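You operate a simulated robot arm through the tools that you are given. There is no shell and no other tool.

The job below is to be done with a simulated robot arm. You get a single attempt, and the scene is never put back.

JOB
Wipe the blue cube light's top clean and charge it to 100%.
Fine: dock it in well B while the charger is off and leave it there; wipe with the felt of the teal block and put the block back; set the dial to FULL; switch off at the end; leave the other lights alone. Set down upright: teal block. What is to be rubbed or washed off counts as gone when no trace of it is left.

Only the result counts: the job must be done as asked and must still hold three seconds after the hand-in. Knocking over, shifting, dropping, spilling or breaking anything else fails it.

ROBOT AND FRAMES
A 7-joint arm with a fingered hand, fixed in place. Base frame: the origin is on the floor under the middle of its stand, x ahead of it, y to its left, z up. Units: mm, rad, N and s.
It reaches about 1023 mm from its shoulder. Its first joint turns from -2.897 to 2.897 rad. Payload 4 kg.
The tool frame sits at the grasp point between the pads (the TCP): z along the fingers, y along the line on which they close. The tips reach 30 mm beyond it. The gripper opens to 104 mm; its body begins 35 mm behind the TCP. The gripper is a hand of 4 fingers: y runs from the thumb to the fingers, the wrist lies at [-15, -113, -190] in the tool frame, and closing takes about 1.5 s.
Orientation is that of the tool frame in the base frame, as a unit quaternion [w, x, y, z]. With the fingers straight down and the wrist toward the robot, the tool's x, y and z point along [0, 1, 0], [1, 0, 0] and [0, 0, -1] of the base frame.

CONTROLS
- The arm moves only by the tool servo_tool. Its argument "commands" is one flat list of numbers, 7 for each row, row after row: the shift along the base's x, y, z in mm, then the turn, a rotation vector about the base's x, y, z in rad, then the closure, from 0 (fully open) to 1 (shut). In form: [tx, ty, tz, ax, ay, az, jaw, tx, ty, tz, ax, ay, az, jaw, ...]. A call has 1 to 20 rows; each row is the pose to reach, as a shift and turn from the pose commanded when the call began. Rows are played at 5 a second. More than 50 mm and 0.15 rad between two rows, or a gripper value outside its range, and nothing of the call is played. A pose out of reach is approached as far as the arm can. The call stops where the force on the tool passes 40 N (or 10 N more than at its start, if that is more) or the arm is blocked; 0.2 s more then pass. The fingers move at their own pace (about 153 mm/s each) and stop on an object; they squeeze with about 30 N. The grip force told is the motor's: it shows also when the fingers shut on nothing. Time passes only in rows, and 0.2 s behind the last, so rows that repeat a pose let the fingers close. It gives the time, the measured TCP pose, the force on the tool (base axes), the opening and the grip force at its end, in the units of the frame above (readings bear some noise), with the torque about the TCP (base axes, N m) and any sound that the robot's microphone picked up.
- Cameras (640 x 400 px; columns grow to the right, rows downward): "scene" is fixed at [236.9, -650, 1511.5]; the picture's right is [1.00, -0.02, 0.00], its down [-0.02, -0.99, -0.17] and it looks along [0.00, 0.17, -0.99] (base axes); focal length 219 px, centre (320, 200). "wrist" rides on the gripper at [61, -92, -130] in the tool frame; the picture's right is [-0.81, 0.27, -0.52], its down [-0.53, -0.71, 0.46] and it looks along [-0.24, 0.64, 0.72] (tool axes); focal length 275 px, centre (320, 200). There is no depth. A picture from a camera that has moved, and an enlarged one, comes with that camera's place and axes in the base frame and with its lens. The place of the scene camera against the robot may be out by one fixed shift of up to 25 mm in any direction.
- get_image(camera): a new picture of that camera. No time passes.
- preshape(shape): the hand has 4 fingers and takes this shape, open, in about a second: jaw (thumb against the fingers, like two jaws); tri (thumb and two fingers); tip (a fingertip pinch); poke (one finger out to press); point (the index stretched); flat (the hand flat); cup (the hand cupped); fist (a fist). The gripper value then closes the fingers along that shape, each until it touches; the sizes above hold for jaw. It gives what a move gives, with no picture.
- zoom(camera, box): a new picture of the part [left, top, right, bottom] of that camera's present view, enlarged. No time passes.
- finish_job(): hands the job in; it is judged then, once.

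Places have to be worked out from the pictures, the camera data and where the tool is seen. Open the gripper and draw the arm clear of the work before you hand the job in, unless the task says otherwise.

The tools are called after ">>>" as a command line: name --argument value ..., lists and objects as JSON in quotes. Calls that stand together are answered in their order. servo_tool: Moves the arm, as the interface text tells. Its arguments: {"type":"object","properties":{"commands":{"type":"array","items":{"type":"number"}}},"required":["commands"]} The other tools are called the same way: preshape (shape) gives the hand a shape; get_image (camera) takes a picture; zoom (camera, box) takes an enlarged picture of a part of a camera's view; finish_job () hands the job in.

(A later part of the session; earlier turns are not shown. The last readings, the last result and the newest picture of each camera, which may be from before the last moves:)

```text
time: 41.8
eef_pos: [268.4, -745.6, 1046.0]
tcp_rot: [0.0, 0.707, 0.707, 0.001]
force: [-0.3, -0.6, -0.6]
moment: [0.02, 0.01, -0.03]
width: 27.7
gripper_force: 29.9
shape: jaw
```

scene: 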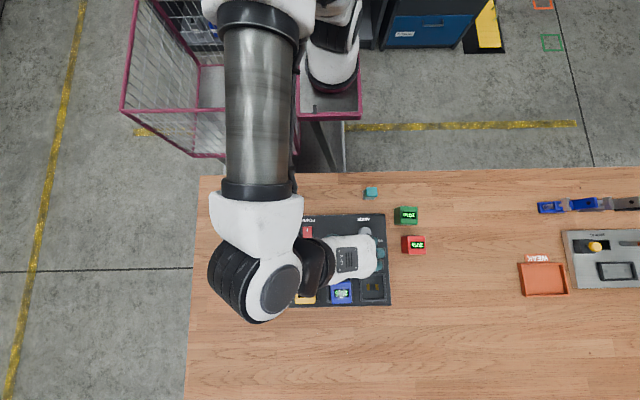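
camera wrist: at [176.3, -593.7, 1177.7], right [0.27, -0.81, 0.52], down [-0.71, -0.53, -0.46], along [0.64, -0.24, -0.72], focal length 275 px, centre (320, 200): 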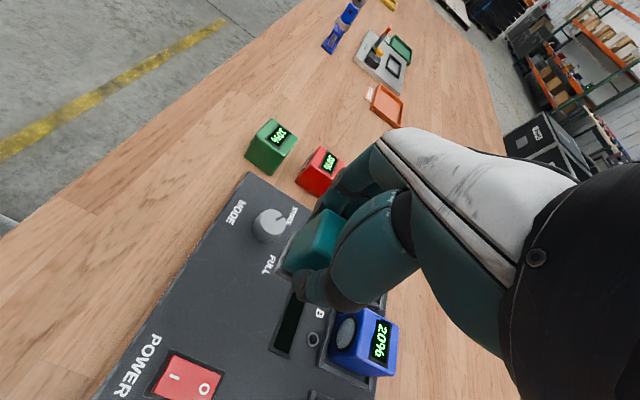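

Now I carry the block back above its original spot.

>>> servo_tool --commands '[17.2, 36.5, -7.8, 0, 0, 0, 0.9, 34.3, 73, -15.7, 0, 0, 0, 0.9, 51.5, 109.5, -23.5, 0, 0, 0, 0.9, 68.7, 146, -31.3, 0, 0, 0, 0.9, 85.8, 182.5, -39.2, 0, 0, 0, 0.9, 103, 219, -47, 0, 0, 0, 0.9, 103, 219, -80, 0, 0, 0, 0.9, 103, 219, -110, 0, 0, 0, 0.9, 103, 219, -110, 0, 0, 0, 0.9]'

>>> zoom --camera "wrist" --box '[220, 180, 380, 370]'

>>> zoom --camera "scene" --box '[280, 210, 440, 310]'

```text
time: 43.8
eef_pos: [370.8, -525.1, 936.2]
tcp_rot: [-0.001, 0.707, 0.707, 0.0]
force: [-0.4, -0.2, -0.8]
moment: [-0.03, 0.02, 0.01]
width: 27.7
gripper_force: 30.2
shape: jaw
```

```text
2.11 times, centred on (300, 275) of wrist
camera zoom: at [279.4, -464.8, 1067.8], right [0.27, -0.81, 0.52], down [-0.71, -0.53, -0.46], along [0.64, -0.24, -0.72], focal length 580 px, centre (362, 42)
```

zoom: 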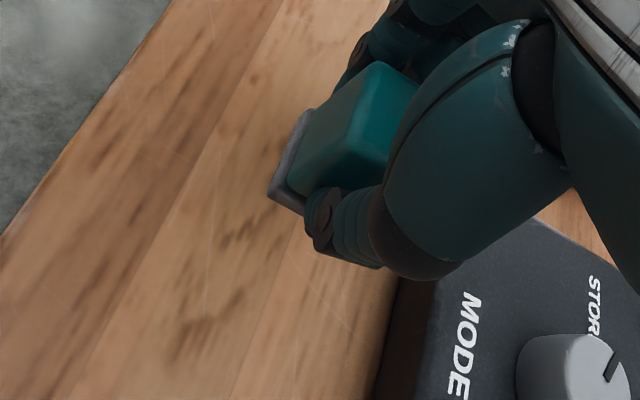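

```text
4.00 times, centred on (360, 260) of scene
camera zoom: at [236.9, -650.0, 1511.5], right [1.0, -0.02, 0.0], down [-0.02, -0.99, -0.17], along [0.0, 0.17, -0.99], focal length 877 px, centre (160, -40)
```

zoom: 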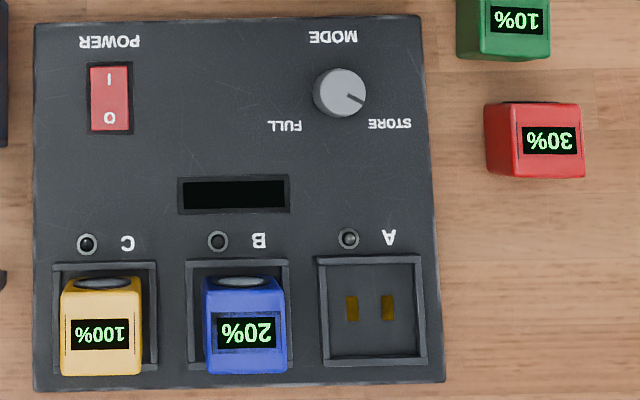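

The block sits in the hand essentially as picked up; the cube is clean and docked. I lower the block to the table in small steps.

>>> servo_tool --commands '[0, 0, -12, 0, 0, 0, 0.9, 0, 0, -22, 0, 0, 0, 0.9, 0, 0, -28, 0, 0, 0, 0.9, 0, 0, -30.5, 0, 0, 0, 0.9, 0, 0, -31.5, 0, 0, 0, 0.9, 0, 0, -31.5, 0, 0, 0, 0.9]'

>>> zoom --camera "wrist" --box '[220, 180, 380, 370]'

```text
time: 45.2
eef_pos: [371.5, -526.2, 905.0]
tcp_rot: [0.0, 0.707, 0.707, 0.0]
force: [-0.3, -0.3, -0.6]
moment: [0.02, 0.0, 0.04]
width: 27.2
gripper_force: 30.2
shape: jaw
```

```text
2.11 times, centred on (300, 275) of wrist
camera zoom: at [279.1, -464.6, 1036.0], right [0.27, -0.81, 0.52], down [-0.71, -0.53, -0.46], along [0.65, -0.24, -0.72], focal length 580 px, centre (362, 42)
```

zoom: 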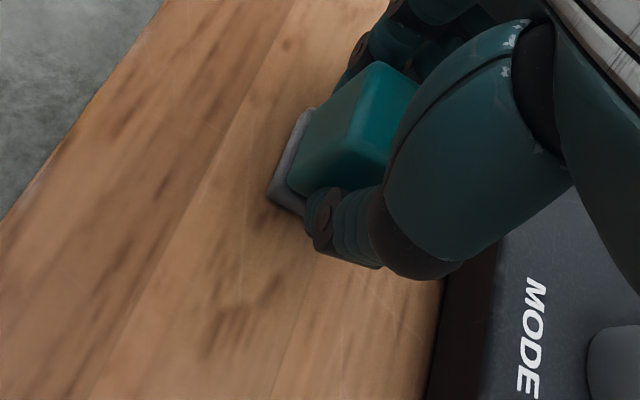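

No contact force yet, so the felt is just above the table. I lower millimetre by millimetre until it touches.

>>> servo_tool --commands '[0, 0, -0.7, 0, 0, 0, 0.9, 0, 0, -1.4, 0, 0, 0, 0.9, 0, 0, -2, 0, 0, 0, 0.9, 0, 0, -2, 0, 0, 0, 0.9]'

```text
time: 46.2
eef_pos: [370.2, -525.6, 902.6]
tcp_rot: [0.0, 0.708, 0.706, 0.0]
force: [-0.3, 0.7, 4.3]
moment: [0.01, -0.03, 0.03]
width: 27.6
gripper_force: 29.8
shape: jaw
```

The block now rests on the table with ~4 N. I open the hand slowly.

>>> servo_tool --commands '[0, 0, 0, 0, 0, 0, 0.75, 0, 0, 0, 0, 0, 0, 0.68, 0, 0, 0, 0, 0, 0, 0.6, 0, 0, 0, 0, 0, 0, 0.5, 0, 0, 0, 0, 0, 0, 0.4, 0, 0, 0, 0, 0, 0, 0.36, 0, 0, 0, 0, 0, 0, 0.36]'

>>> zoom --camera "wrist" --box '[220, 180, 380, 370]'

```text
time: 47.8
eef_pos: [370.9, -526.4, 904.0]
tcp_rot: [0.001, 0.707, 0.707, 0.0]
force: [0.4, 0.2, 0.3]
moment: [-0.01, -0.01, 0.0]
width: 65.7
gripper_force: 0.0
shape: jaw
```

```text
2.11 times, centred on (300, 275) of wrist
camera zoom: at [279.1, -464.7, 1034.1], right [0.27, -0.81, 0.52], down [-0.71, -0.53, -0.46], along [0.64, -0.24, -0.72], focal length 580 px, centre (362, 42)
```

zoom: 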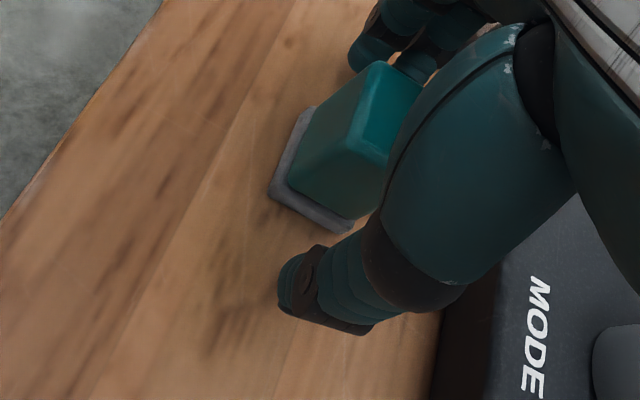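

The teal block stands upright in its original spot. I rise clear and move above the dial.

>>> servo_tool --commands '[0, 0, 15, 0, 0, 0, 0.36, 0, 0, 40, 0, 0, 0, 0.36, 0, 0, 75, 0, 0, 0, 0.36, 0, 0, 100, 0, 0, 0, 0.36, -9, -38, 100, 0, 0, 0, 0.36, -18, -76, 100, 0, 0, 0, 0.36, -27, -114.3, 100, 0, 0, 0, 0.36, -27, -114.3, 100, 0, 0, 0, 0.36]'

>>> get_image --camera "wrist"

>>> zoom --camera "wrist" --box '[200, 180, 360, 340]'

>>> zoom --camera "scene" --box '[350, 180, 440, 240]'

```text
time: 49.6
eef_pos: [344.0, -639.4, 1002.4]
tcp_rot: [0.001, 0.707, 0.707, 0.0]
force: [0.2, 0.3, -0.8]
moment: [0.05, -0.03, -0.01]
width: 66.1
gripper_force: 0.1
shape: jaw
```

```text
taken
camera wrist: at [252.0, -578.8, 1134.0], right [0.27, -0.81, 0.52], down [-0.71, -0.53, -0.46], along [0.65, -0.24, -0.72], focal length 275 px, centre (320, 200)
```

wrist: 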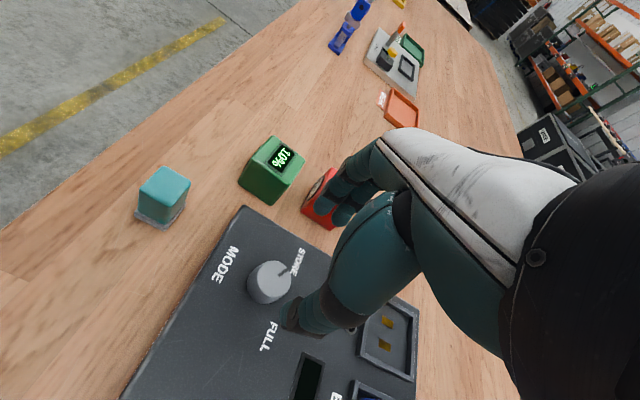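

```text
2.50 times, centred on (280, 260) of wrist
camera zoom: at [252.0, -578.8, 1134.0], right [0.27, -0.81, 0.52], down [-0.71, -0.53, -0.46], along [0.65, -0.24, -0.72], focal length 688 px, centre (420, 50)
```

zoom: 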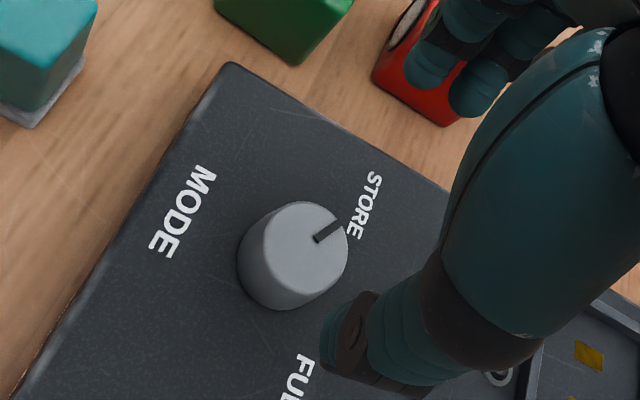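

```text
6.67 times, centred on (395, 210) of scene
camera zoom: at [236.9, -650.0, 1511.5], right [1.0, -0.02, 0.0], down [-0.02, -0.99, -0.17], along [0.0, 0.17, -0.99], focal length 1462 px, centre (-180, 133)
```

zoom: 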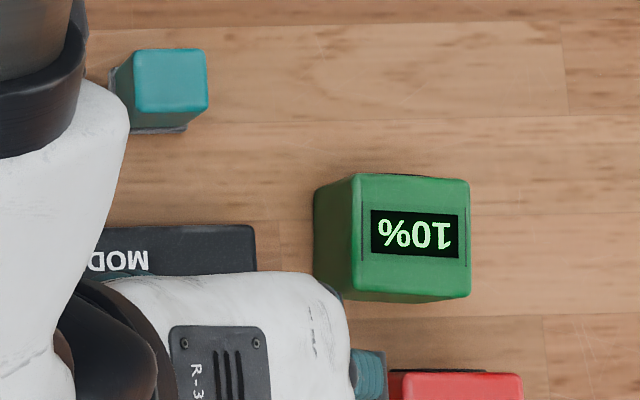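

The dial top centre computes to (344.3,−639.9) and the TCP is right over it. I lower around the knob, tips stopping ~5 mm above the panel.

>>> servo_tool --commands '[0, 0, -25, 0, 0, 0, 0.36, 0, 0, -48, 0, 0, 0, 0.36, 0, 0, -64, 0, 0, 0, 0.36, 0, 0, -72, 0, 0, 0, 0.36, 0, 0, -76.5, 0, 0, 0, 0.36, 0, 0, -76.5, 0, 0, 0, 0.36]'

>>> zoom --camera "wrist" --box '[200, 180, 360, 340]'

>>> zoom --camera "scene" --box '[330, 190, 430, 260]'

```text
time: 51.0
eef_pos: [344.6, -640.8, 924.9]
tcp_rot: [0.0, 0.708, 0.706, 0.0]
force: [0.0, 0.1, 0.4]
moment: [0.02, 0.0, -0.02]
width: 66.3
gripper_force: 0.1
shape: jaw
```

```text
2.50 times, centred on (280, 260) of wrist
camera zoom: at [252.3, -579.0, 1057.2], right [0.27, -0.81, 0.52], down [-0.71, -0.53, -0.46], along [0.64, -0.24, -0.72], focal length 688 px, centre (420, 50)
```

zoom: 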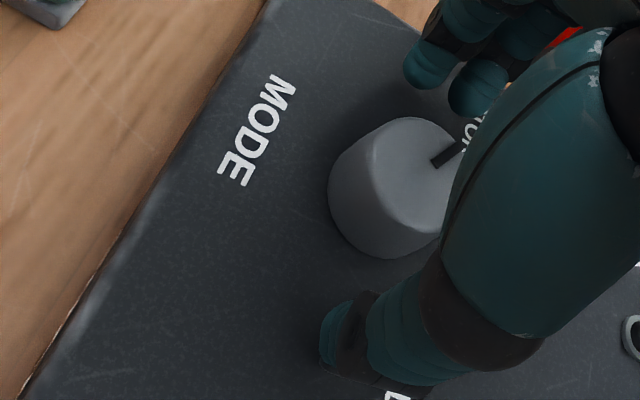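

```text
5.71 times, centred on (380, 225) of scene
camera zoom: at [236.9, -650.0, 1511.5], right [1.0, -0.02, 0.0], down [-0.02, -0.99, -0.17], along [0.0, 0.17, -0.99], focal length 1253 px, centre (-23, 57)
```

zoom: 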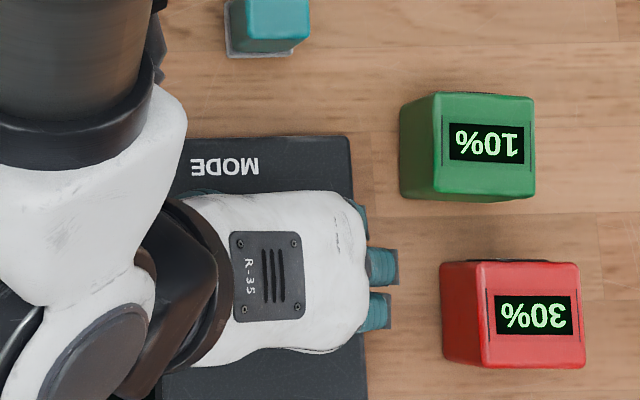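

The knob is between thumb and fingers. I close on it.

>>> servo_tool --commands '[0, 0, 0, 0, 0, 0, 0.5, 0, 0, 0, 0, 0, 0, 0.6, 0, 0, 0, 0, 0, 0, 0.7, 0, 0, 0, 0, 0, 0, 0.8, 0, 0, 0, 0, 0, 0, 0.88, 0, 0, 0, 0, 0, 0, 0.88, 0, 0, 0, 0, 0, 0, 0.88]'

>>> zoom --camera "wrist" --box '[200, 180, 360, 340]'

```text
time: 52.6
eef_pos: [343.5, -639.4, 926.4]
tcp_rot: [0.0, 0.708, 0.707, 0.0]
force: [-4.2, 0.7, -0.4]
moment: [0.04, 0.08, -0.01]
width: 23.3
gripper_force: 29.8
shape: jaw
```

```text
2.50 times, centred on (280, 260) of wrist
camera zoom: at [251.9, -579.0, 1057.3], right [0.27, -0.81, 0.52], down [-0.71, -0.53, -0.46], along [0.64, -0.24, -0.72], focal length 688 px, centre (420, 50)
```

zoom: 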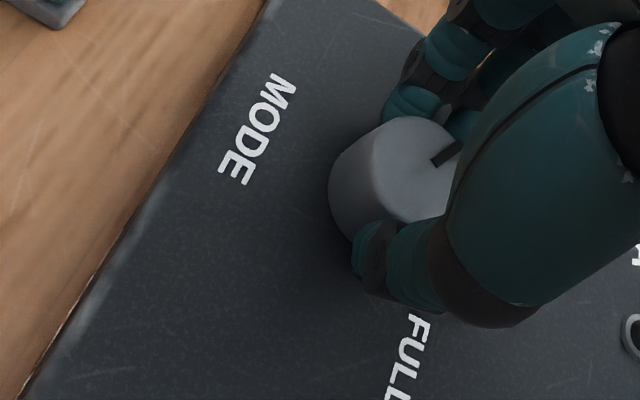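

The knob is gripped. I turn it clockwise (seen from above) by about 60° first.

>>> servo_tool --commands '[0, 0, 0, 0, 0, -0.1, 0.88, 0, 0, 0, 0, 0, -0.2, 0.88, 0, 0, 0, 0, 0, -0.32, 0.88, 0, 0, 0, 0, 0, -0.44, 0.88, 0, 0, 0, 0, 0, -0.56, 0.88, 0, 0, 0, 0, 0, -0.68, 0.88, 0, 0, 0, 0, 0, -0.8, 0.88, 0, 0, 0, 0, 0, -0.92, 0.88, 0, 0, 0, 0, 0, -1.04, 0.88, 0, 0, 0, 0, 0, -1.04, 0.88]'

>>> zoom --camera "wrist" --box '[200, 180, 360, 340]'

>>> zoom --camera "scene" --box '[300, 180, 440, 280]'

```text
time: 54.8
eef_pos: [344.1, -639.8, 927.2]
tcp_rot: [0.0, 0.965, 0.261, 0.0]
force: [-3.3, 10.2, -5.0]
moment: [0.22, 0.08, 0.01]
width: 22.9
gripper_force: 29.5
shape: jaw
```

```text
2.50 times, centred on (280, 260) of wrist
camera zoom: at [350.5, -529.9, 1057.7], right [-0.56, -0.65, 0.52], down [-0.82, 0.35, -0.46], along [0.12, -0.68, -0.72], focal length 688 px, centre (420, 50)
```

zoom: 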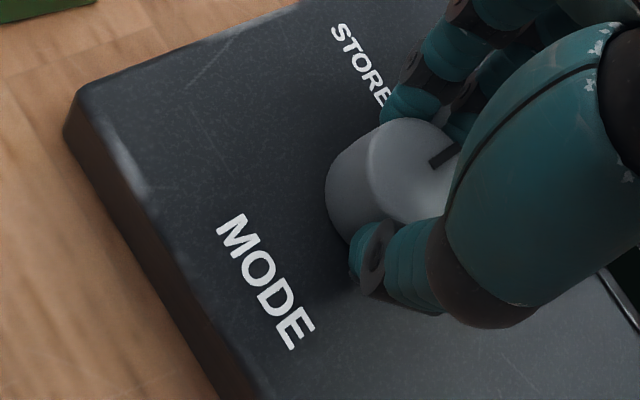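

```text
4.00 times, centred on (370, 230) of scene
camera zoom: at [236.9, -650.0, 1511.5], right [1.0, -0.02, 0.0], down [-0.02, -0.99, -0.17], along [0.0, 0.17, -0.99], focal length 877 px, centre (120, 80)
```

zoom: 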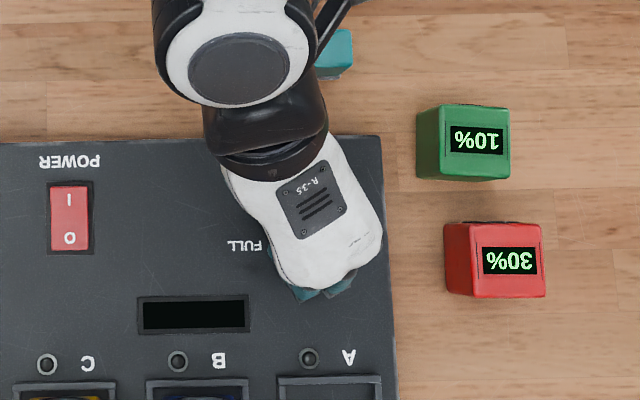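

The knob followed the hand by 60°. I open, turn the hand back, and re-grip for the second 60°.

>>> servo_tool --commands '[0, 0, 0, 0, 0, 0, 0.7, 0, 0, 0, 0, 0, 0, 0.5, 0, 0, 0, 0, 0, 0, 0.36, 0, 0, 0, 0, 0, 0, 0.36, 0, 0, 0, 0, 0, 0.13, 0.36, 0, 0, 0, 0, 0, 0.26, 0.36, 0, 0, 0, 0, 0, 0.39, 0.36, 0, 0, 0, 0, 0, 0.52, 0.36, 0, 0, 0, 0, 0, 0.65, 0.36, 0, 0, 0, 0, 0, 0.78, 0.36, 0, 0, 0, 0, 0, 0.91, 0.36, 0, 0, 0, 0, 0, 1.04, 0.36, 0, 0, 0, 0, 0, 1.04, 0.36]'

>>> zoom --camera "wrist" --box '[200, 180, 360, 340]'

```text
time: 57.6
eef_pos: [344.6, -639.9, 926.1]
tcp_rot: [0.001, 0.707, 0.707, 0.0]
force: [-0.1, 0.6, 0.2]
moment: [0.03, -0.02, 0.0]
width: 66.0
gripper_force: 0.1
shape: jaw
```

```text
2.50 times, centred on (280, 260) of wrist
camera zoom: at [252.1, -579.3, 1057.7], right [0.28, -0.81, 0.52], down [-0.71, -0.53, -0.46], along [0.65, -0.24, -0.72], focal length 688 px, centre (420, 50)
```

zoom: 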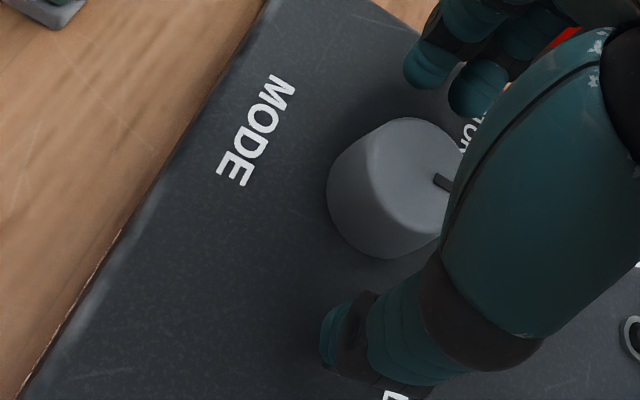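

The pointer now faces roughly −y as expected. I grip again and turn the second 60°.

>>> servo_tool --commands '[0, 0, 0, 0, 0, 0, 0.5, 0, 0, 0, 0, 0, 0, 0.6, 0, 0, 0, 0, 0, 0, 0.7, 0, 0, 0, 0, 0, 0, 0.8, 0, 0, 0, 0, 0, 0, 0.88, 0, 0, 0, 0, 0, 0, 0.88, 0, 0, 0, 0, 0, 0, 0.88, 0, 0, 0, 0, 0, -0.1, 0.88, 0, 0, 0, 0, 0, -0.2, 0.88, 0, 0, 0, 0, 0, -0.32, 0.88, 0, 0, 0, 0, 0, -0.44, 0.88, 0, 0, 0, 0, 0, -0.56, 0.88, 0, 0, 0, 0, 0, -0.68, 0.88, 0, 0, 0, 0, 0, -0.8, 0.88, 0, 0, 0, 0, 0, -0.92, 0.88, 0, 0, 0, 0, 0, -1.04, 0.88, 0, 0, 0, 0, 0, -1.04, 0.88]'

>>> zoom --camera "wrist" --box '[200, 180, 360, 340]'

```text
time: 61.2
eef_pos: [344.1, -638.8, 926.8]
tcp_rot: [-0.001, 0.965, 0.262, 0.0]
force: [-3.3, 7.1, -3.1]
moment: [0.18, 0.06, -0.02]
width: 24.7
gripper_force: 29.7
shape: jaw
```

```text
2.50 times, centred on (280, 260) of wrist
camera zoom: at [350.4, -529.7, 1057.8], right [-0.56, -0.65, 0.52], down [-0.82, 0.35, -0.46], along [0.12, -0.68, -0.72], focal length 688 px, centre (420, 50)
```

zoom: 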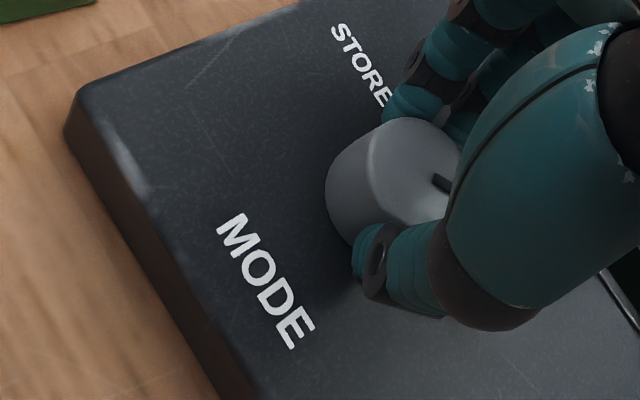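

The knob again followed the hand. I open, rise, and look at where the pointer ended up.

>>> servo_tool --commands '[0, 0, 0, 0, 0, 0, 0.7, 0, 0, 0, 0, 0, 0, 0.5, 0, 0, 0, 0, 0, 0, 0.36, 0, 0, 0, 0, 0, 0, 0.36, 0, 0, 20, 0, 0, 0, 0.36, 0, 0, 50, 0, 0, 0, 0.36, 0, 0, 90, 0, 0, 0.14, 0.36, 0, 0, 110, 0, 0, 0.28, 0.36, 0, 0, 110, 0, 0, 0.42, 0.36, 0, 0, 110, 0, 0, 0.56, 0.36, 0, 0, 110, 0, 0, 0.7, 0.36, 0, 0, 110, 0, 0, 0.84, 0.36, 0, 0, 110, 0, 0, 0.98, 0.36, 0, 0, 110, 0, 0, 1.04, 0.36, -40, 20, 110, 0, 0, 1.04, 0.36, -80, 40, 110, 0, 0, 1.04, 0.36, -80, 40, 110, 0, 0, 1.04, 0.36]'

>>> get_image --camera "wrist"

>>> zoom --camera "wrist" --box '[200, 150, 340, 290]'

>>> zoom --camera "scene" --box '[280, 205, 400, 305]'

```text
time: 64.8
eef_pos: [263.6, -599.7, 1036.6]
tcp_rot: [0.0, 0.707, 0.707, 0.0]
force: [-0.4, -0.2, -0.6]
moment: [-0.01, 0.04, 0.0]
width: 66.0
gripper_force: 0.1
shape: jaw
```

```text
taken
camera wrist: at [171.9, -538.9, 1167.6], right [0.27, -0.81, 0.52], down [-0.71, -0.53, -0.46], along [0.65, -0.24, -0.72], focal length 275 px, centre (320, 200)
```

wrist: 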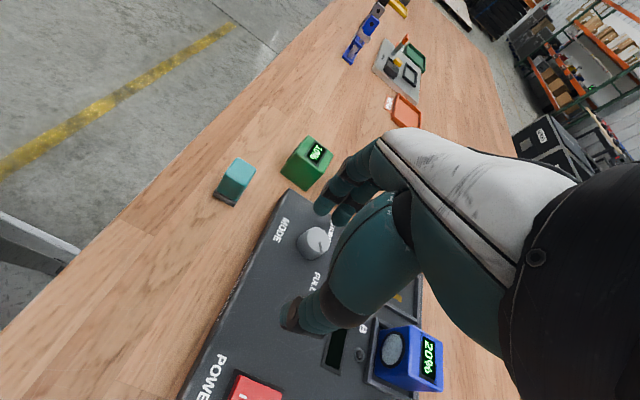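

```text
2.86 times, centred on (270, 220) of wrist
camera zoom: at [171.9, -538.9, 1167.6], right [0.27, -0.81, 0.52], down [-0.71, -0.53, -0.46], along [0.65, -0.24, -0.72], focal length 786 px, centre (463, 143)
```

zoom: 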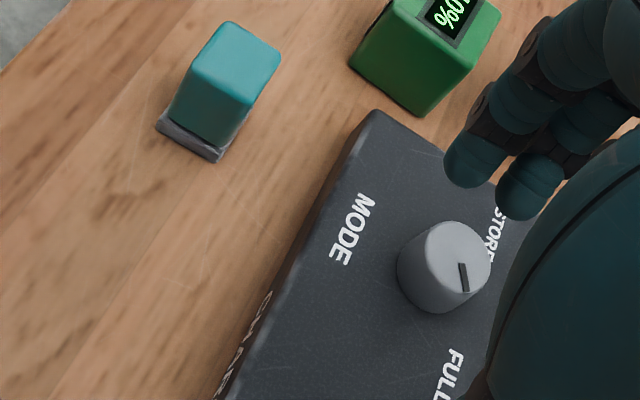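

```text
4.00 times, centred on (340, 255) of scene
camera zoom: at [236.9, -650.0, 1511.5], right [1.0, -0.02, 0.0], down [-0.02, -0.99, -0.17], along [0.0, 0.17, -0.99], focal length 877 px, centre (240, -20)
```

zoom: 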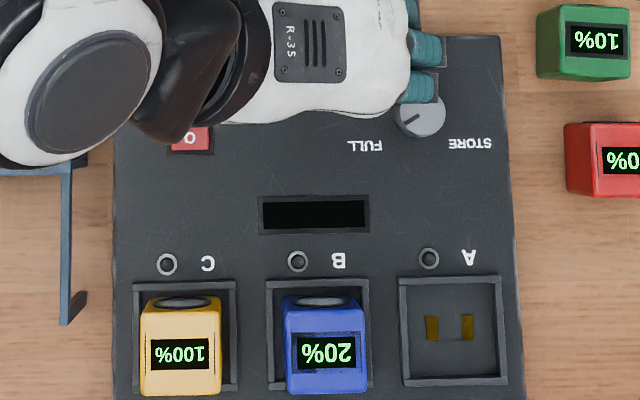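

The pointer now points toward FULL (≈−145°, label at ≈−150°). I zoom in to measure it better.

>>> zoom --camera "scene" --box '[360, 220, 400, 250]'

>>> zoom --camera "wrist" --box '[290, 215, 345, 265]'

```text
13.33 times, centred on (380, 235) of scene
camera zoom: at [236.9, -650.0, 1511.5], right [1.0, -0.02, 0.0], down [-0.02, -0.99, -0.17], along [0.0, 0.17, -0.99], focal length 2924 px, centre (-480, -267)
```

zoom: 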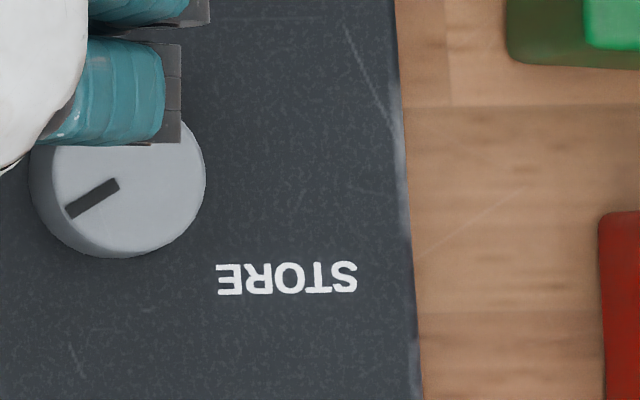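

```text
8.00 times, centred on (318, 240) of wrist
camera zoom: at [171.9, -538.9, 1167.6], right [0.27, -0.81, 0.52], down [-0.71, -0.53, -0.46], along [0.65, -0.24, -0.72], focal length 2202 px, centre (340, -120)
```

zoom: 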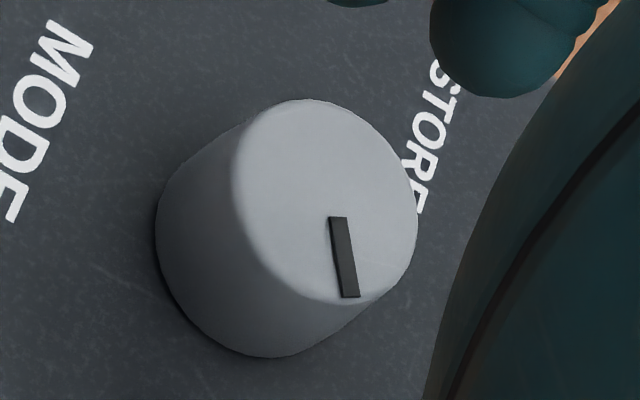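

The scene view gives the pointer at −150°, exactly FULL. Now I switch the hand to the poke shape (well above everything) and look at where the fingertip is.

>>> preshape --shape "poke"

>>> get_image --camera "wrist"

>>> zoom --camera "wrist" --box '[220, 120, 480, 360]'

>>> zoom --camera "scene" --box '[290, 200, 410, 300]'

```text
time: 65.7
eef_pos: [263.8, -600.6, 1037.3]
tcp_rot: [0.0, 0.707, 0.707, 0.001]
force: [-0.6, -0.7, 0.6]
moment: [0.03, 0.0, -0.01]
width: 0.0
gripper_force: 0.0
shape: poke
```

```text
taken
camera wrist: at [172.1, -539.1, 1167.7], right [0.27, -0.81, 0.52], down [-0.71, -0.53, -0.46], along [0.65, -0.24, -0.72], focal length 275 px, centre (320, 200)
```

wrist: 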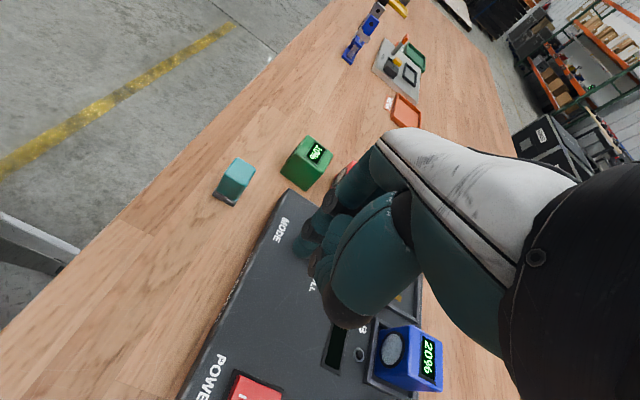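

```text
1.67 times, centred on (350, 240) of wrist
camera zoom: at [172.1, -539.1, 1167.7], right [0.27, -0.81, 0.52], down [-0.71, -0.53, -0.46], along [0.65, -0.24, -0.72], focal length 459 px, centre (270, 133)
```

zoom: 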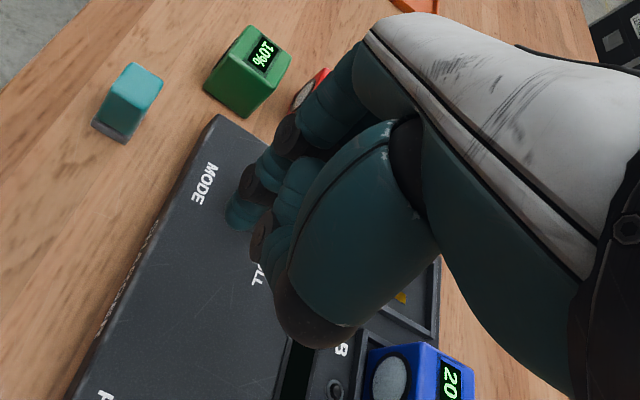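

```text
4.00 times, centred on (350, 250) of scene
camera zoom: at [236.9, -650.0, 1511.5], right [1.0, -0.02, 0.0], down [-0.02, -0.99, -0.17], along [0.0, 0.17, -0.99], focal length 877 px, centre (200, 0)
```

zoom: 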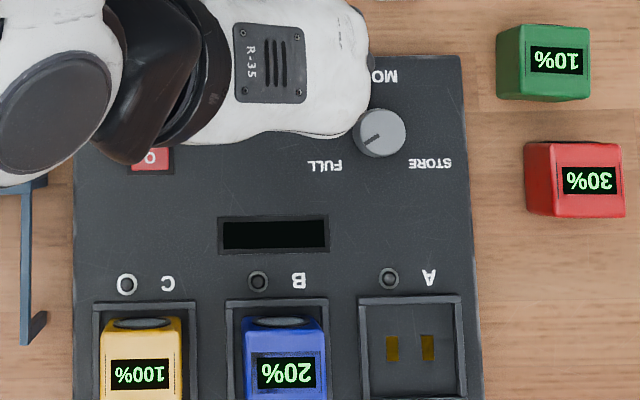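

One finger is out; from its image ray I judge the fingertip at about tool (8, 1, 30). I move so that tip hovers above the rocker's I end and check visually.

>>> servo_tool --commands '[-20, -8.6, -18, 0, 0, 0, 0, -40, -17.3, -38, 0, 0, 0, 0, -60, -26, -60, 0, 0, 0, 0, -78.9, -34.6, -84, 0, 0, 0, 0, -78.9, -34.6, -84, 0, 0, 0, 0]'

>>> get_image --camera "wrist"

>>> zoom --camera "wrist" --box '[240, 180, 380, 300]'

>>> zoom --camera "scene" --box '[270, 200, 370, 270]'

```text
time: 66.9
eef_pos: [185.0, -635.8, 952.7]
tcp_rot: [0.0, 0.708, 0.706, 0.0]
force: [0.3, 0.4, 0.6]
moment: [0.02, 0.0, 0.0]
width: 0.1
gripper_force: 0.1
shape: poke
```

```text
taken
camera wrist: at [93.0, -574.6, 1083.4], right [0.27, -0.81, 0.52], down [-0.71, -0.53, -0.46], along [0.64, -0.24, -0.72], focal length 275 px, centre (320, 200)
```

wrist: 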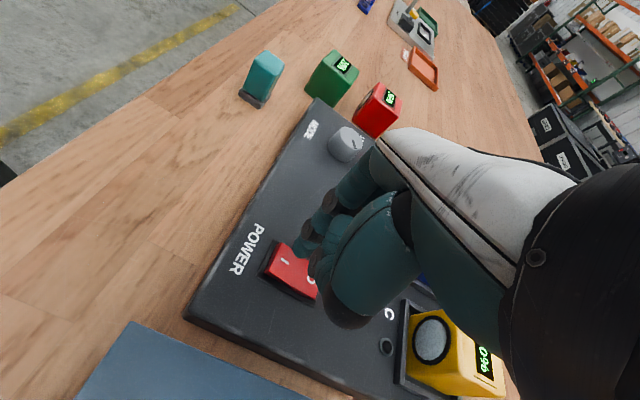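

```text
3.33 times, centred on (310, 240) of wrist
camera zoom: at [93.0, -574.6, 1083.4], right [0.27, -0.81, 0.52], down [-0.71, -0.53, -0.46], along [0.64, -0.24, -0.72], focal length 918 px, centre (353, 67)
```

zoom: 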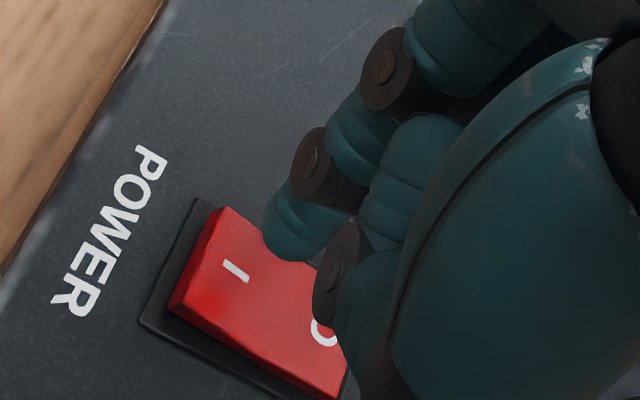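

```text
5.71 times, centred on (320, 235) of scene
camera zoom: at [236.9, -650.0, 1511.5], right [1.0, -0.02, 0.0], down [-0.02, -0.99, -0.17], along [0.0, 0.17, -0.99], focal length 1253 px, centre (320, 0)
```

zoom: 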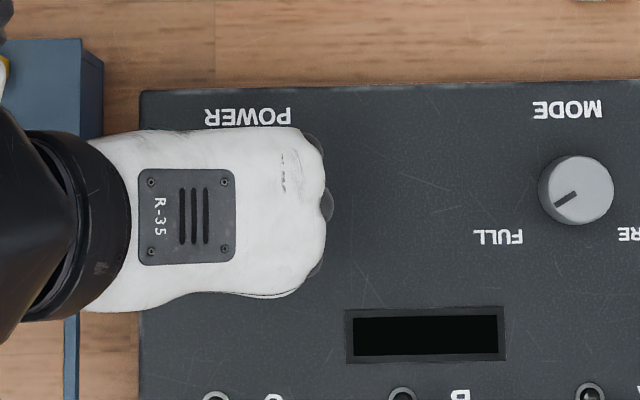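

The rocker's I end is visibly raised (off state). I nudge (−2,+3.5) mm so the tip is over the I end and lower to just above it.

>>> servo_tool --commands '[-2, 3.5, -5, 0, 0, 0, 0, -2, 3.5, -12, 0, 0, 0, 0, -2, 3.5, -12, 0, 0, 0, 0]'

>>> zoom --camera "wrist" --box '[240, 180, 380, 300]'

```text
time: 67.7
eef_pos: [183.0, -632.8, 940.1]
tcp_rot: [0.0, 0.707, 0.707, 0.0]
force: [0.5, -0.5, -0.5]
moment: [0.0, -0.01, 0.01]
width: 0.1
gripper_force: 0.0
shape: poke
```

```text
3.33 times, centred on (310, 240) of wrist
camera zoom: at [91.1, -571.0, 1071.6], right [0.27, -0.81, 0.52], down [-0.71, -0.53, -0.46], along [0.64, -0.24, -0.72], focal length 918 px, centre (353, 67)
```

zoom: 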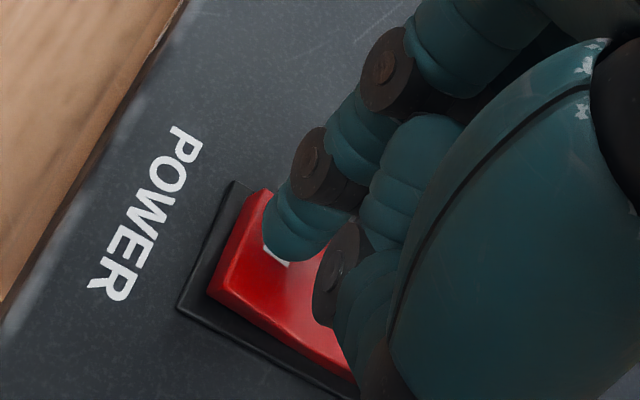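

The fingertip now covers the I mark. I press down in small steps watching force and sound.

>>> servo_tool --commands '[0, 0, -3, 0, 0, 0, 0, 0, 0, -5, 0, 0, 0, 0, 0, 0, -7, 0, 0, 0, 0, 0, 0, -7, 0, 0, 0, 0]'

>>> zoom --camera "wrist" --box '[240, 180, 380, 300]'

>>> zoom --camera "scene" --box '[280, 210, 400, 310]'

```text
time: 68.7
eef_pos: [183.0, -631.1, 934.3]
tcp_rot: [0.0, 0.707, 0.707, 0.0]
force: [0.5, 0.0, 0.4]
moment: [0.0, 0.01, 0.0]
width: 0.0
gripper_force: 0.0
shape: poke
```

```text
3.33 times, centred on (310, 240) of wrist
camera zoom: at [91.4, -570.3, 1064.6], right [0.27, -0.81, 0.52], down [-0.71, -0.53, -0.46], along [0.65, -0.24, -0.72], focal length 918 px, centre (353, 67)
```

zoom: 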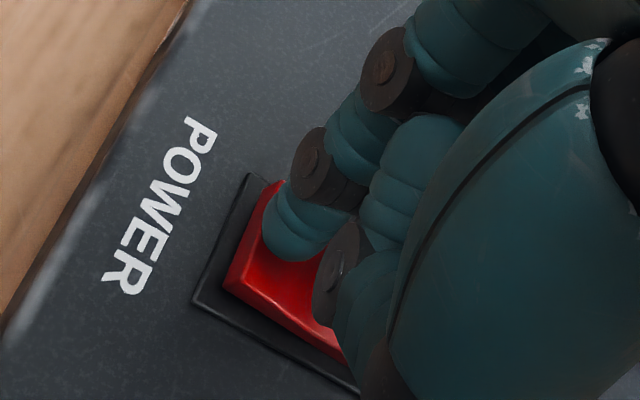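

```text
4.00 times, centred on (340, 260) of scene
camera zoom: at [236.9, -650.0, 1511.5], right [1.0, -0.02, 0.0], down [-0.02, -0.99, -0.17], along [0.0, 0.17, -0.99], focal length 877 px, centre (240, -40)
```

zoom: 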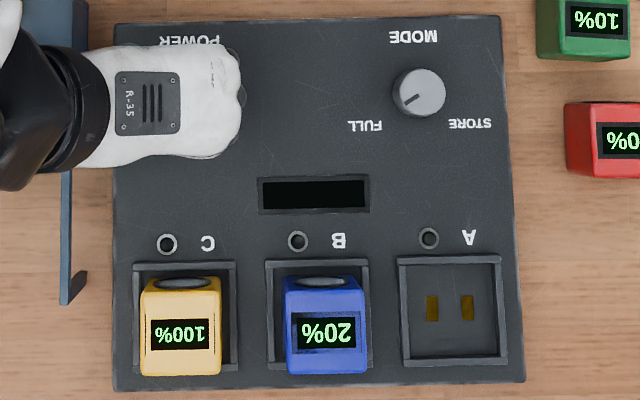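

No contact yet (tip ≈904). I continue down in small steps.

>>> servo_tool --commands '[0, 0, -2, 0, 0, 0, 0, 0, 0, -4, 0, 0, 0, 0, 0, 0, -6, 0, 0, 0, 0, 0, 0, -6, 0, 0, 0, 0]'

>>> zoom --camera "wrist" --box '[240, 180, 380, 300]'

```text
time: 69.7
eef_pos: [183.3, -631.1, 929.2]
tcp_rot: [0.002, 0.707, 0.707, 0.0]
force: [5.0, 2.0, 35.4]
moment: [-0.23, -0.15, 0.09]
width: 0.1
gripper_force: 0.0
shape: poke
```

```text
3.33 times, centred on (310, 240) of wrist
camera zoom: at [91.4, -569.8, 1060.4], right [0.27, -0.81, 0.52], down [-0.71, -0.53, -0.45], along [0.65, -0.25, -0.72], focal length 918 px, centre (353, 67)
```

zoom: 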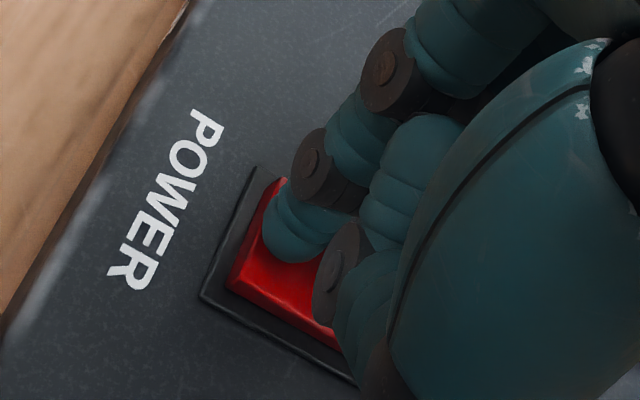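

Force is 35 N and the I end looks pushed down. I check whether the charger has come on.

>>> zoom --camera "scene" --box '[280, 210, 400, 310]'

>>> get_image --camera "wrist"

```text
4.00 times, centred on (340, 260) of scene
camera zoom: at [236.9, -650.0, 1511.5], right [1.0, -0.02, 0.0], down [-0.02, -0.99, -0.17], along [0.0, 0.17, -0.99], focal length 877 px, centre (240, -40)
```

zoom: 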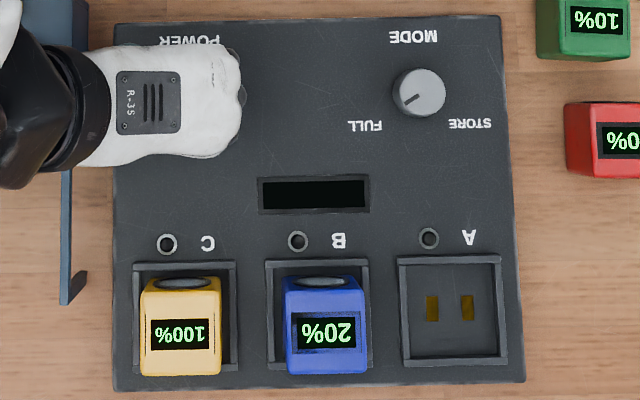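

```text
taken
camera wrist: at [91.4, -569.8, 1060.4], right [0.27, -0.81, 0.52], down [-0.71, -0.53, -0.45], along [0.65, -0.25, -0.72], focal length 275 px, centre (320, 200)
```

wrist: 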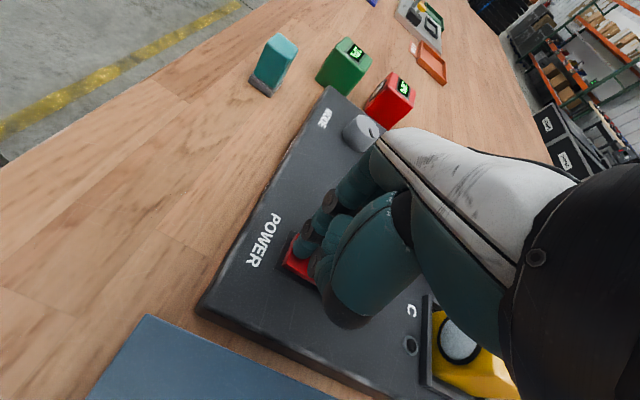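

The charger is not on, and the moment shows the contact is on the tool's −x side (near the rocker's middle), so another finger seems to be touching. I back off and raise the hand to study the poke shape.

>>> servo_tool --commands '[0, 0, 10, 0, 0, 0, 0, 0, 0, 40, 0, 0, 0, 0, 10, 0, 80, 0, 0, 0, 0, 30, 0, 120, 0, -0.1, 0, 0, 50, 0, 150, 0, -0.22, 0, 0, 70, 0, 170, 0, -0.34, 0, 0, 80, 0, 180, 0, -0.46, 0, 0, 80, 0, 180, 0, -0.58, 0, 0, 80, 0, 180, 0, -0.7, 0, 0, 80, 0, 180, 0, -0.82, 0, 0, 80, 0, 180, 0, -0.82, 0, 0]'

>>> get_image --camera "scene"

>>> zoom --camera "scene" --box '[260, 160, 400, 260]'

```text
time: 72.1
eef_pos: [262.4, -630.4, 1107.2]
tcp_rot: [0.282, 0.648, 0.649, 0.283]
force: [0.1, 0.0, -0.5]
moment: [0.02, 0.02, 0.01]
width: 0.0
gripper_force: 0.0
shape: poke
```

```text
taken
```

scene: 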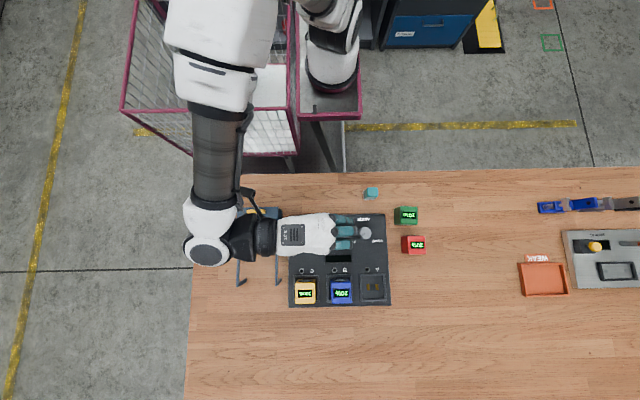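

```text
4.00 times, centred on (330, 210) of scene
camera zoom: at [236.9, -650.0, 1511.5], right [1.0, -0.02, 0.0], down [-0.02, -0.99, -0.17], along [0.0, 0.17, -0.99], focal length 877 px, centre (280, 160)
```

zoom: 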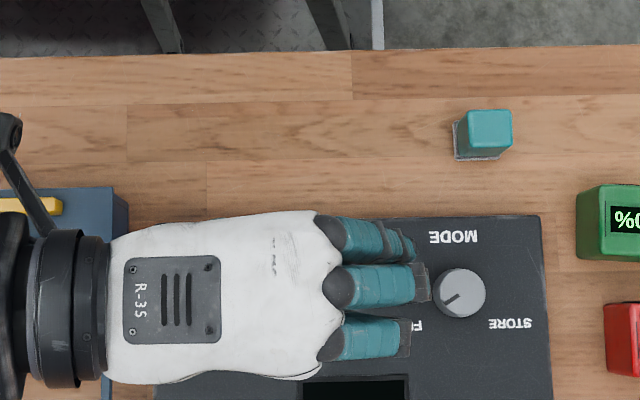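

Three fingers are visible from the back; I tilt further so the finger lengths can be compared.

>>> servo_tool --commands '[0, 0, 10, 0, -0.12, 0, 0, 0, 0, 20, 0, -0.24, 0, 0, 0, 0, 30, 0, -0.36, 0, 0, 0, 0, 40, 0, -0.48, 0, 0, 0, 0, 40, 0, -0.6, 0, 0, 0, 0, 40, 0, -0.72, 0, 0, 0, 0, 40, 0, -0.72, 0, 0]'

>>> zoom --camera "scene" --box '[280, 180, 420, 270]'

>>> get_image --camera "wrist"

```text
time: 73.7
eef_pos: [264.8, -632.0, 1147.7]
tcp_rot: [0.493, 0.507, 0.507, 0.493]
force: [0.4, 0.3, -0.6]
moment: [0.02, -0.02, 0.01]
width: 0.0
gripper_force: 0.1
shape: poke
```

```text
4.44 times, centred on (350, 225) of scene
camera zoom: at [236.9, -650.0, 1511.5], right [1.0, -0.02, 0.0], down [-0.02, -0.99, -0.17], along [0.0, 0.17, -0.99], focal length 975 px, centre (187, 89)
```

zoom: 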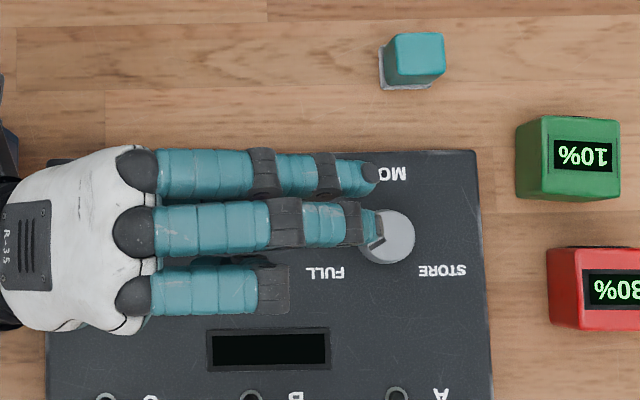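

```text
taken
camera wrist: at [130.0, -570.1, 1060.3], right [-0.51, -0.81, 0.29], down [0.43, -0.53, -0.73], along [0.74, -0.24, 0.62], focal length 275 px, centre (320, 200)
```

wrist: 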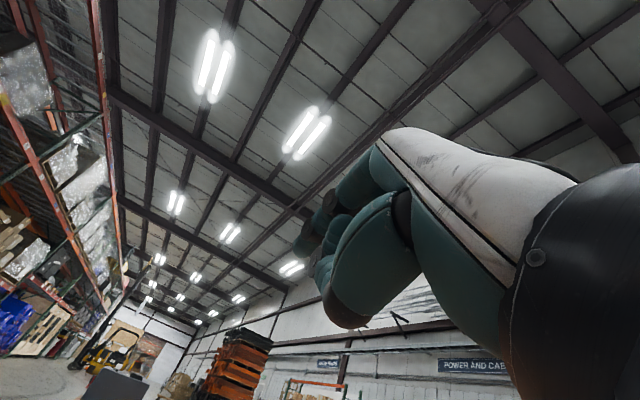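

Index (tool x≈+8) and middle (tool x≈−9, slightly longer) are both out, so the middle finger hit the rocker's centre. I try closing in this shape to see which finger stays out.

>>> servo_tool --commands '[0, 0, 0, 0, 0, 0, 0.3, 0, 0, 0, 0, 0, 0, 0.6, 0, 0, 0, 0, 0, 0, 1, 0, 0, 0, 0, 0, 0, 1, 0, 0, 0, 0, 0, 0, 1, 0, 0, 0, 0, 0, 0, 1, 0, 0, 0, 0, 0, 0, 1, 0, 0, 0, 0, 0, 0, 1, 0, 0, 0, 0, 0, 0, 1]'

>>> zoom --camera "scene" --box '[280, 180, 420, 270]'

>>> zoom --camera "wrist" --box '[240, 120, 440, 340]'

```text
time: 75.7
eef_pos: [263.4, -631.0, 1147.5]
tcp_rot: [0.492, 0.508, 0.507, 0.493]
force: [-0.4, -1.1, 0.7]
moment: [-0.01, 0.0, 0.05]
width: 0.2
gripper_force: 29.6
shape: jaw
```

```text
4.44 times, centred on (350, 225) of scene
camera zoom: at [236.9, -650.0, 1511.5], right [1.0, -0.02, 0.0], down [-0.02, -0.99, -0.17], along [0.0, 0.17, -0.99], focal length 975 px, centre (187, 89)
```

zoom: 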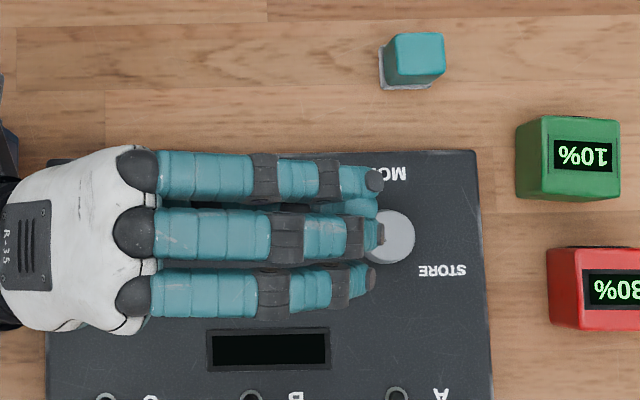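

```text
1.82 times, centred on (340, 230) of wrist
camera zoom: at [129.9, -570.1, 1060.4], right [-0.51, -0.81, 0.29], down [0.43, -0.53, -0.73], along [0.74, -0.24, 0.62], focal length 500 px, centre (284, 146)
```

zoom: 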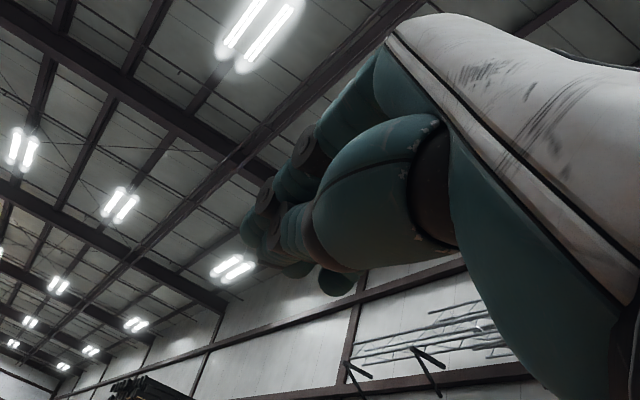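

Commanding closure put it back into jaw. I try the "point" shape, with only the index stretched, and look at it from here.

>>> preshape --shape "point"

>>> zoom --camera "scene" --box '[280, 180, 420, 270]'

>>> zoom --camera "wrist" --box '[240, 120, 440, 340]'

```text
time: 76.6
eef_pos: [263.1, -630.3, 1147.3]
tcp_rot: [0.491, 0.506, 0.509, 0.494]
force: [1.1, 0.1, -0.6]
moment: [-0.01, 0.03, 0.0]
width: 0.1
gripper_force: 0.0
shape: point
```

```text
4.44 times, centred on (350, 225) of scene
camera zoom: at [236.9, -650.0, 1511.5], right [1.0, -0.02, 0.0], down [-0.02, -0.99, -0.17], along [0.0, 0.17, -0.99], focal length 975 px, centre (187, 89)
```

zoom: 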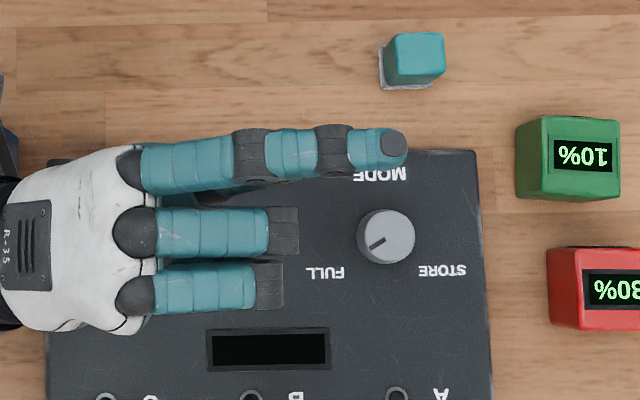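

```text
1.82 times, centred on (340, 230) of wrist
camera zoom: at [129.9, -570.1, 1060.4], right [-0.51, -0.81, 0.29], down [0.43, -0.53, -0.73], along [0.74, -0.24, 0.62], focal length 500 px, centre (284, 146)
```

zoom: 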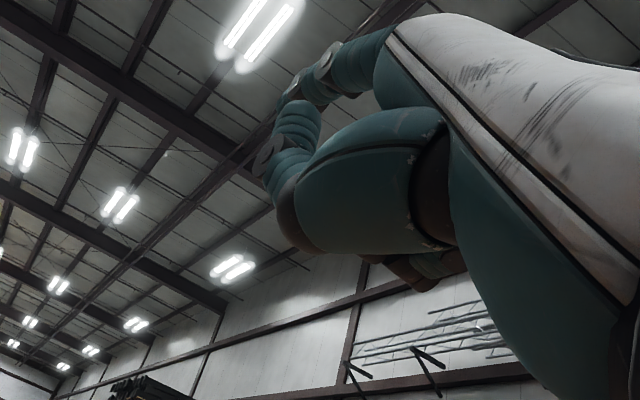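

Now only the index is stretched, but bent outward. I prefer poke with the hand yawed −90° so that index and middle tips both land side by side on the I end. First I rotate the hand back upright.

>>> servo_tool --commands '[0, 0, 0, 0, 0.13, 0, 0, 0, 0, 0, 0, 0.26, 0, 0, 0, 0, 0, 0, 0.39, 0, 0, 0, 0, 0, 0, 0.52, 0, 0, 0, 0, 0, 0, 0.65, 0, 0, 0, 0, 0, 0, 0.78, 0, 0, 0, 0, 0, 0, 0.91, 0, 0, 0, 0, 0, 0, 1.04, 0, 0, 0, 0, 0, 0, 1.17, 0, 0, 0, 0, 0, 0, 1.3, 0, 0, 0, 0, 0, 0, 1.43, 0, 0, 0, 0, 0, 0, 1.54, 0, 0, 0, 0, 0, 0, 1.54, 0, 0]'

>>> preshape --shape "poke"

```text
time: 79.4
eef_pos: [263.1, -631.5, 1148.0]
tcp_rot: [0.0, 0.708, 0.706, 0.0]
force: [-0.6, -0.4, -0.9]
moment: [-0.04, -0.02, 0.02]
width: 0.2
gripper_force: 0.3
shape: point
```

```text
time: 80.3
eef_pos: [263.2, -630.7, 1147.5]
tcp_rot: [0.001, 0.707, 0.707, 0.0]
force: [-0.2, 0.4, 0.4]
moment: [-0.01, -0.01, -0.03]
width: 0.0
gripper_force: 0.1
shape: poke
```

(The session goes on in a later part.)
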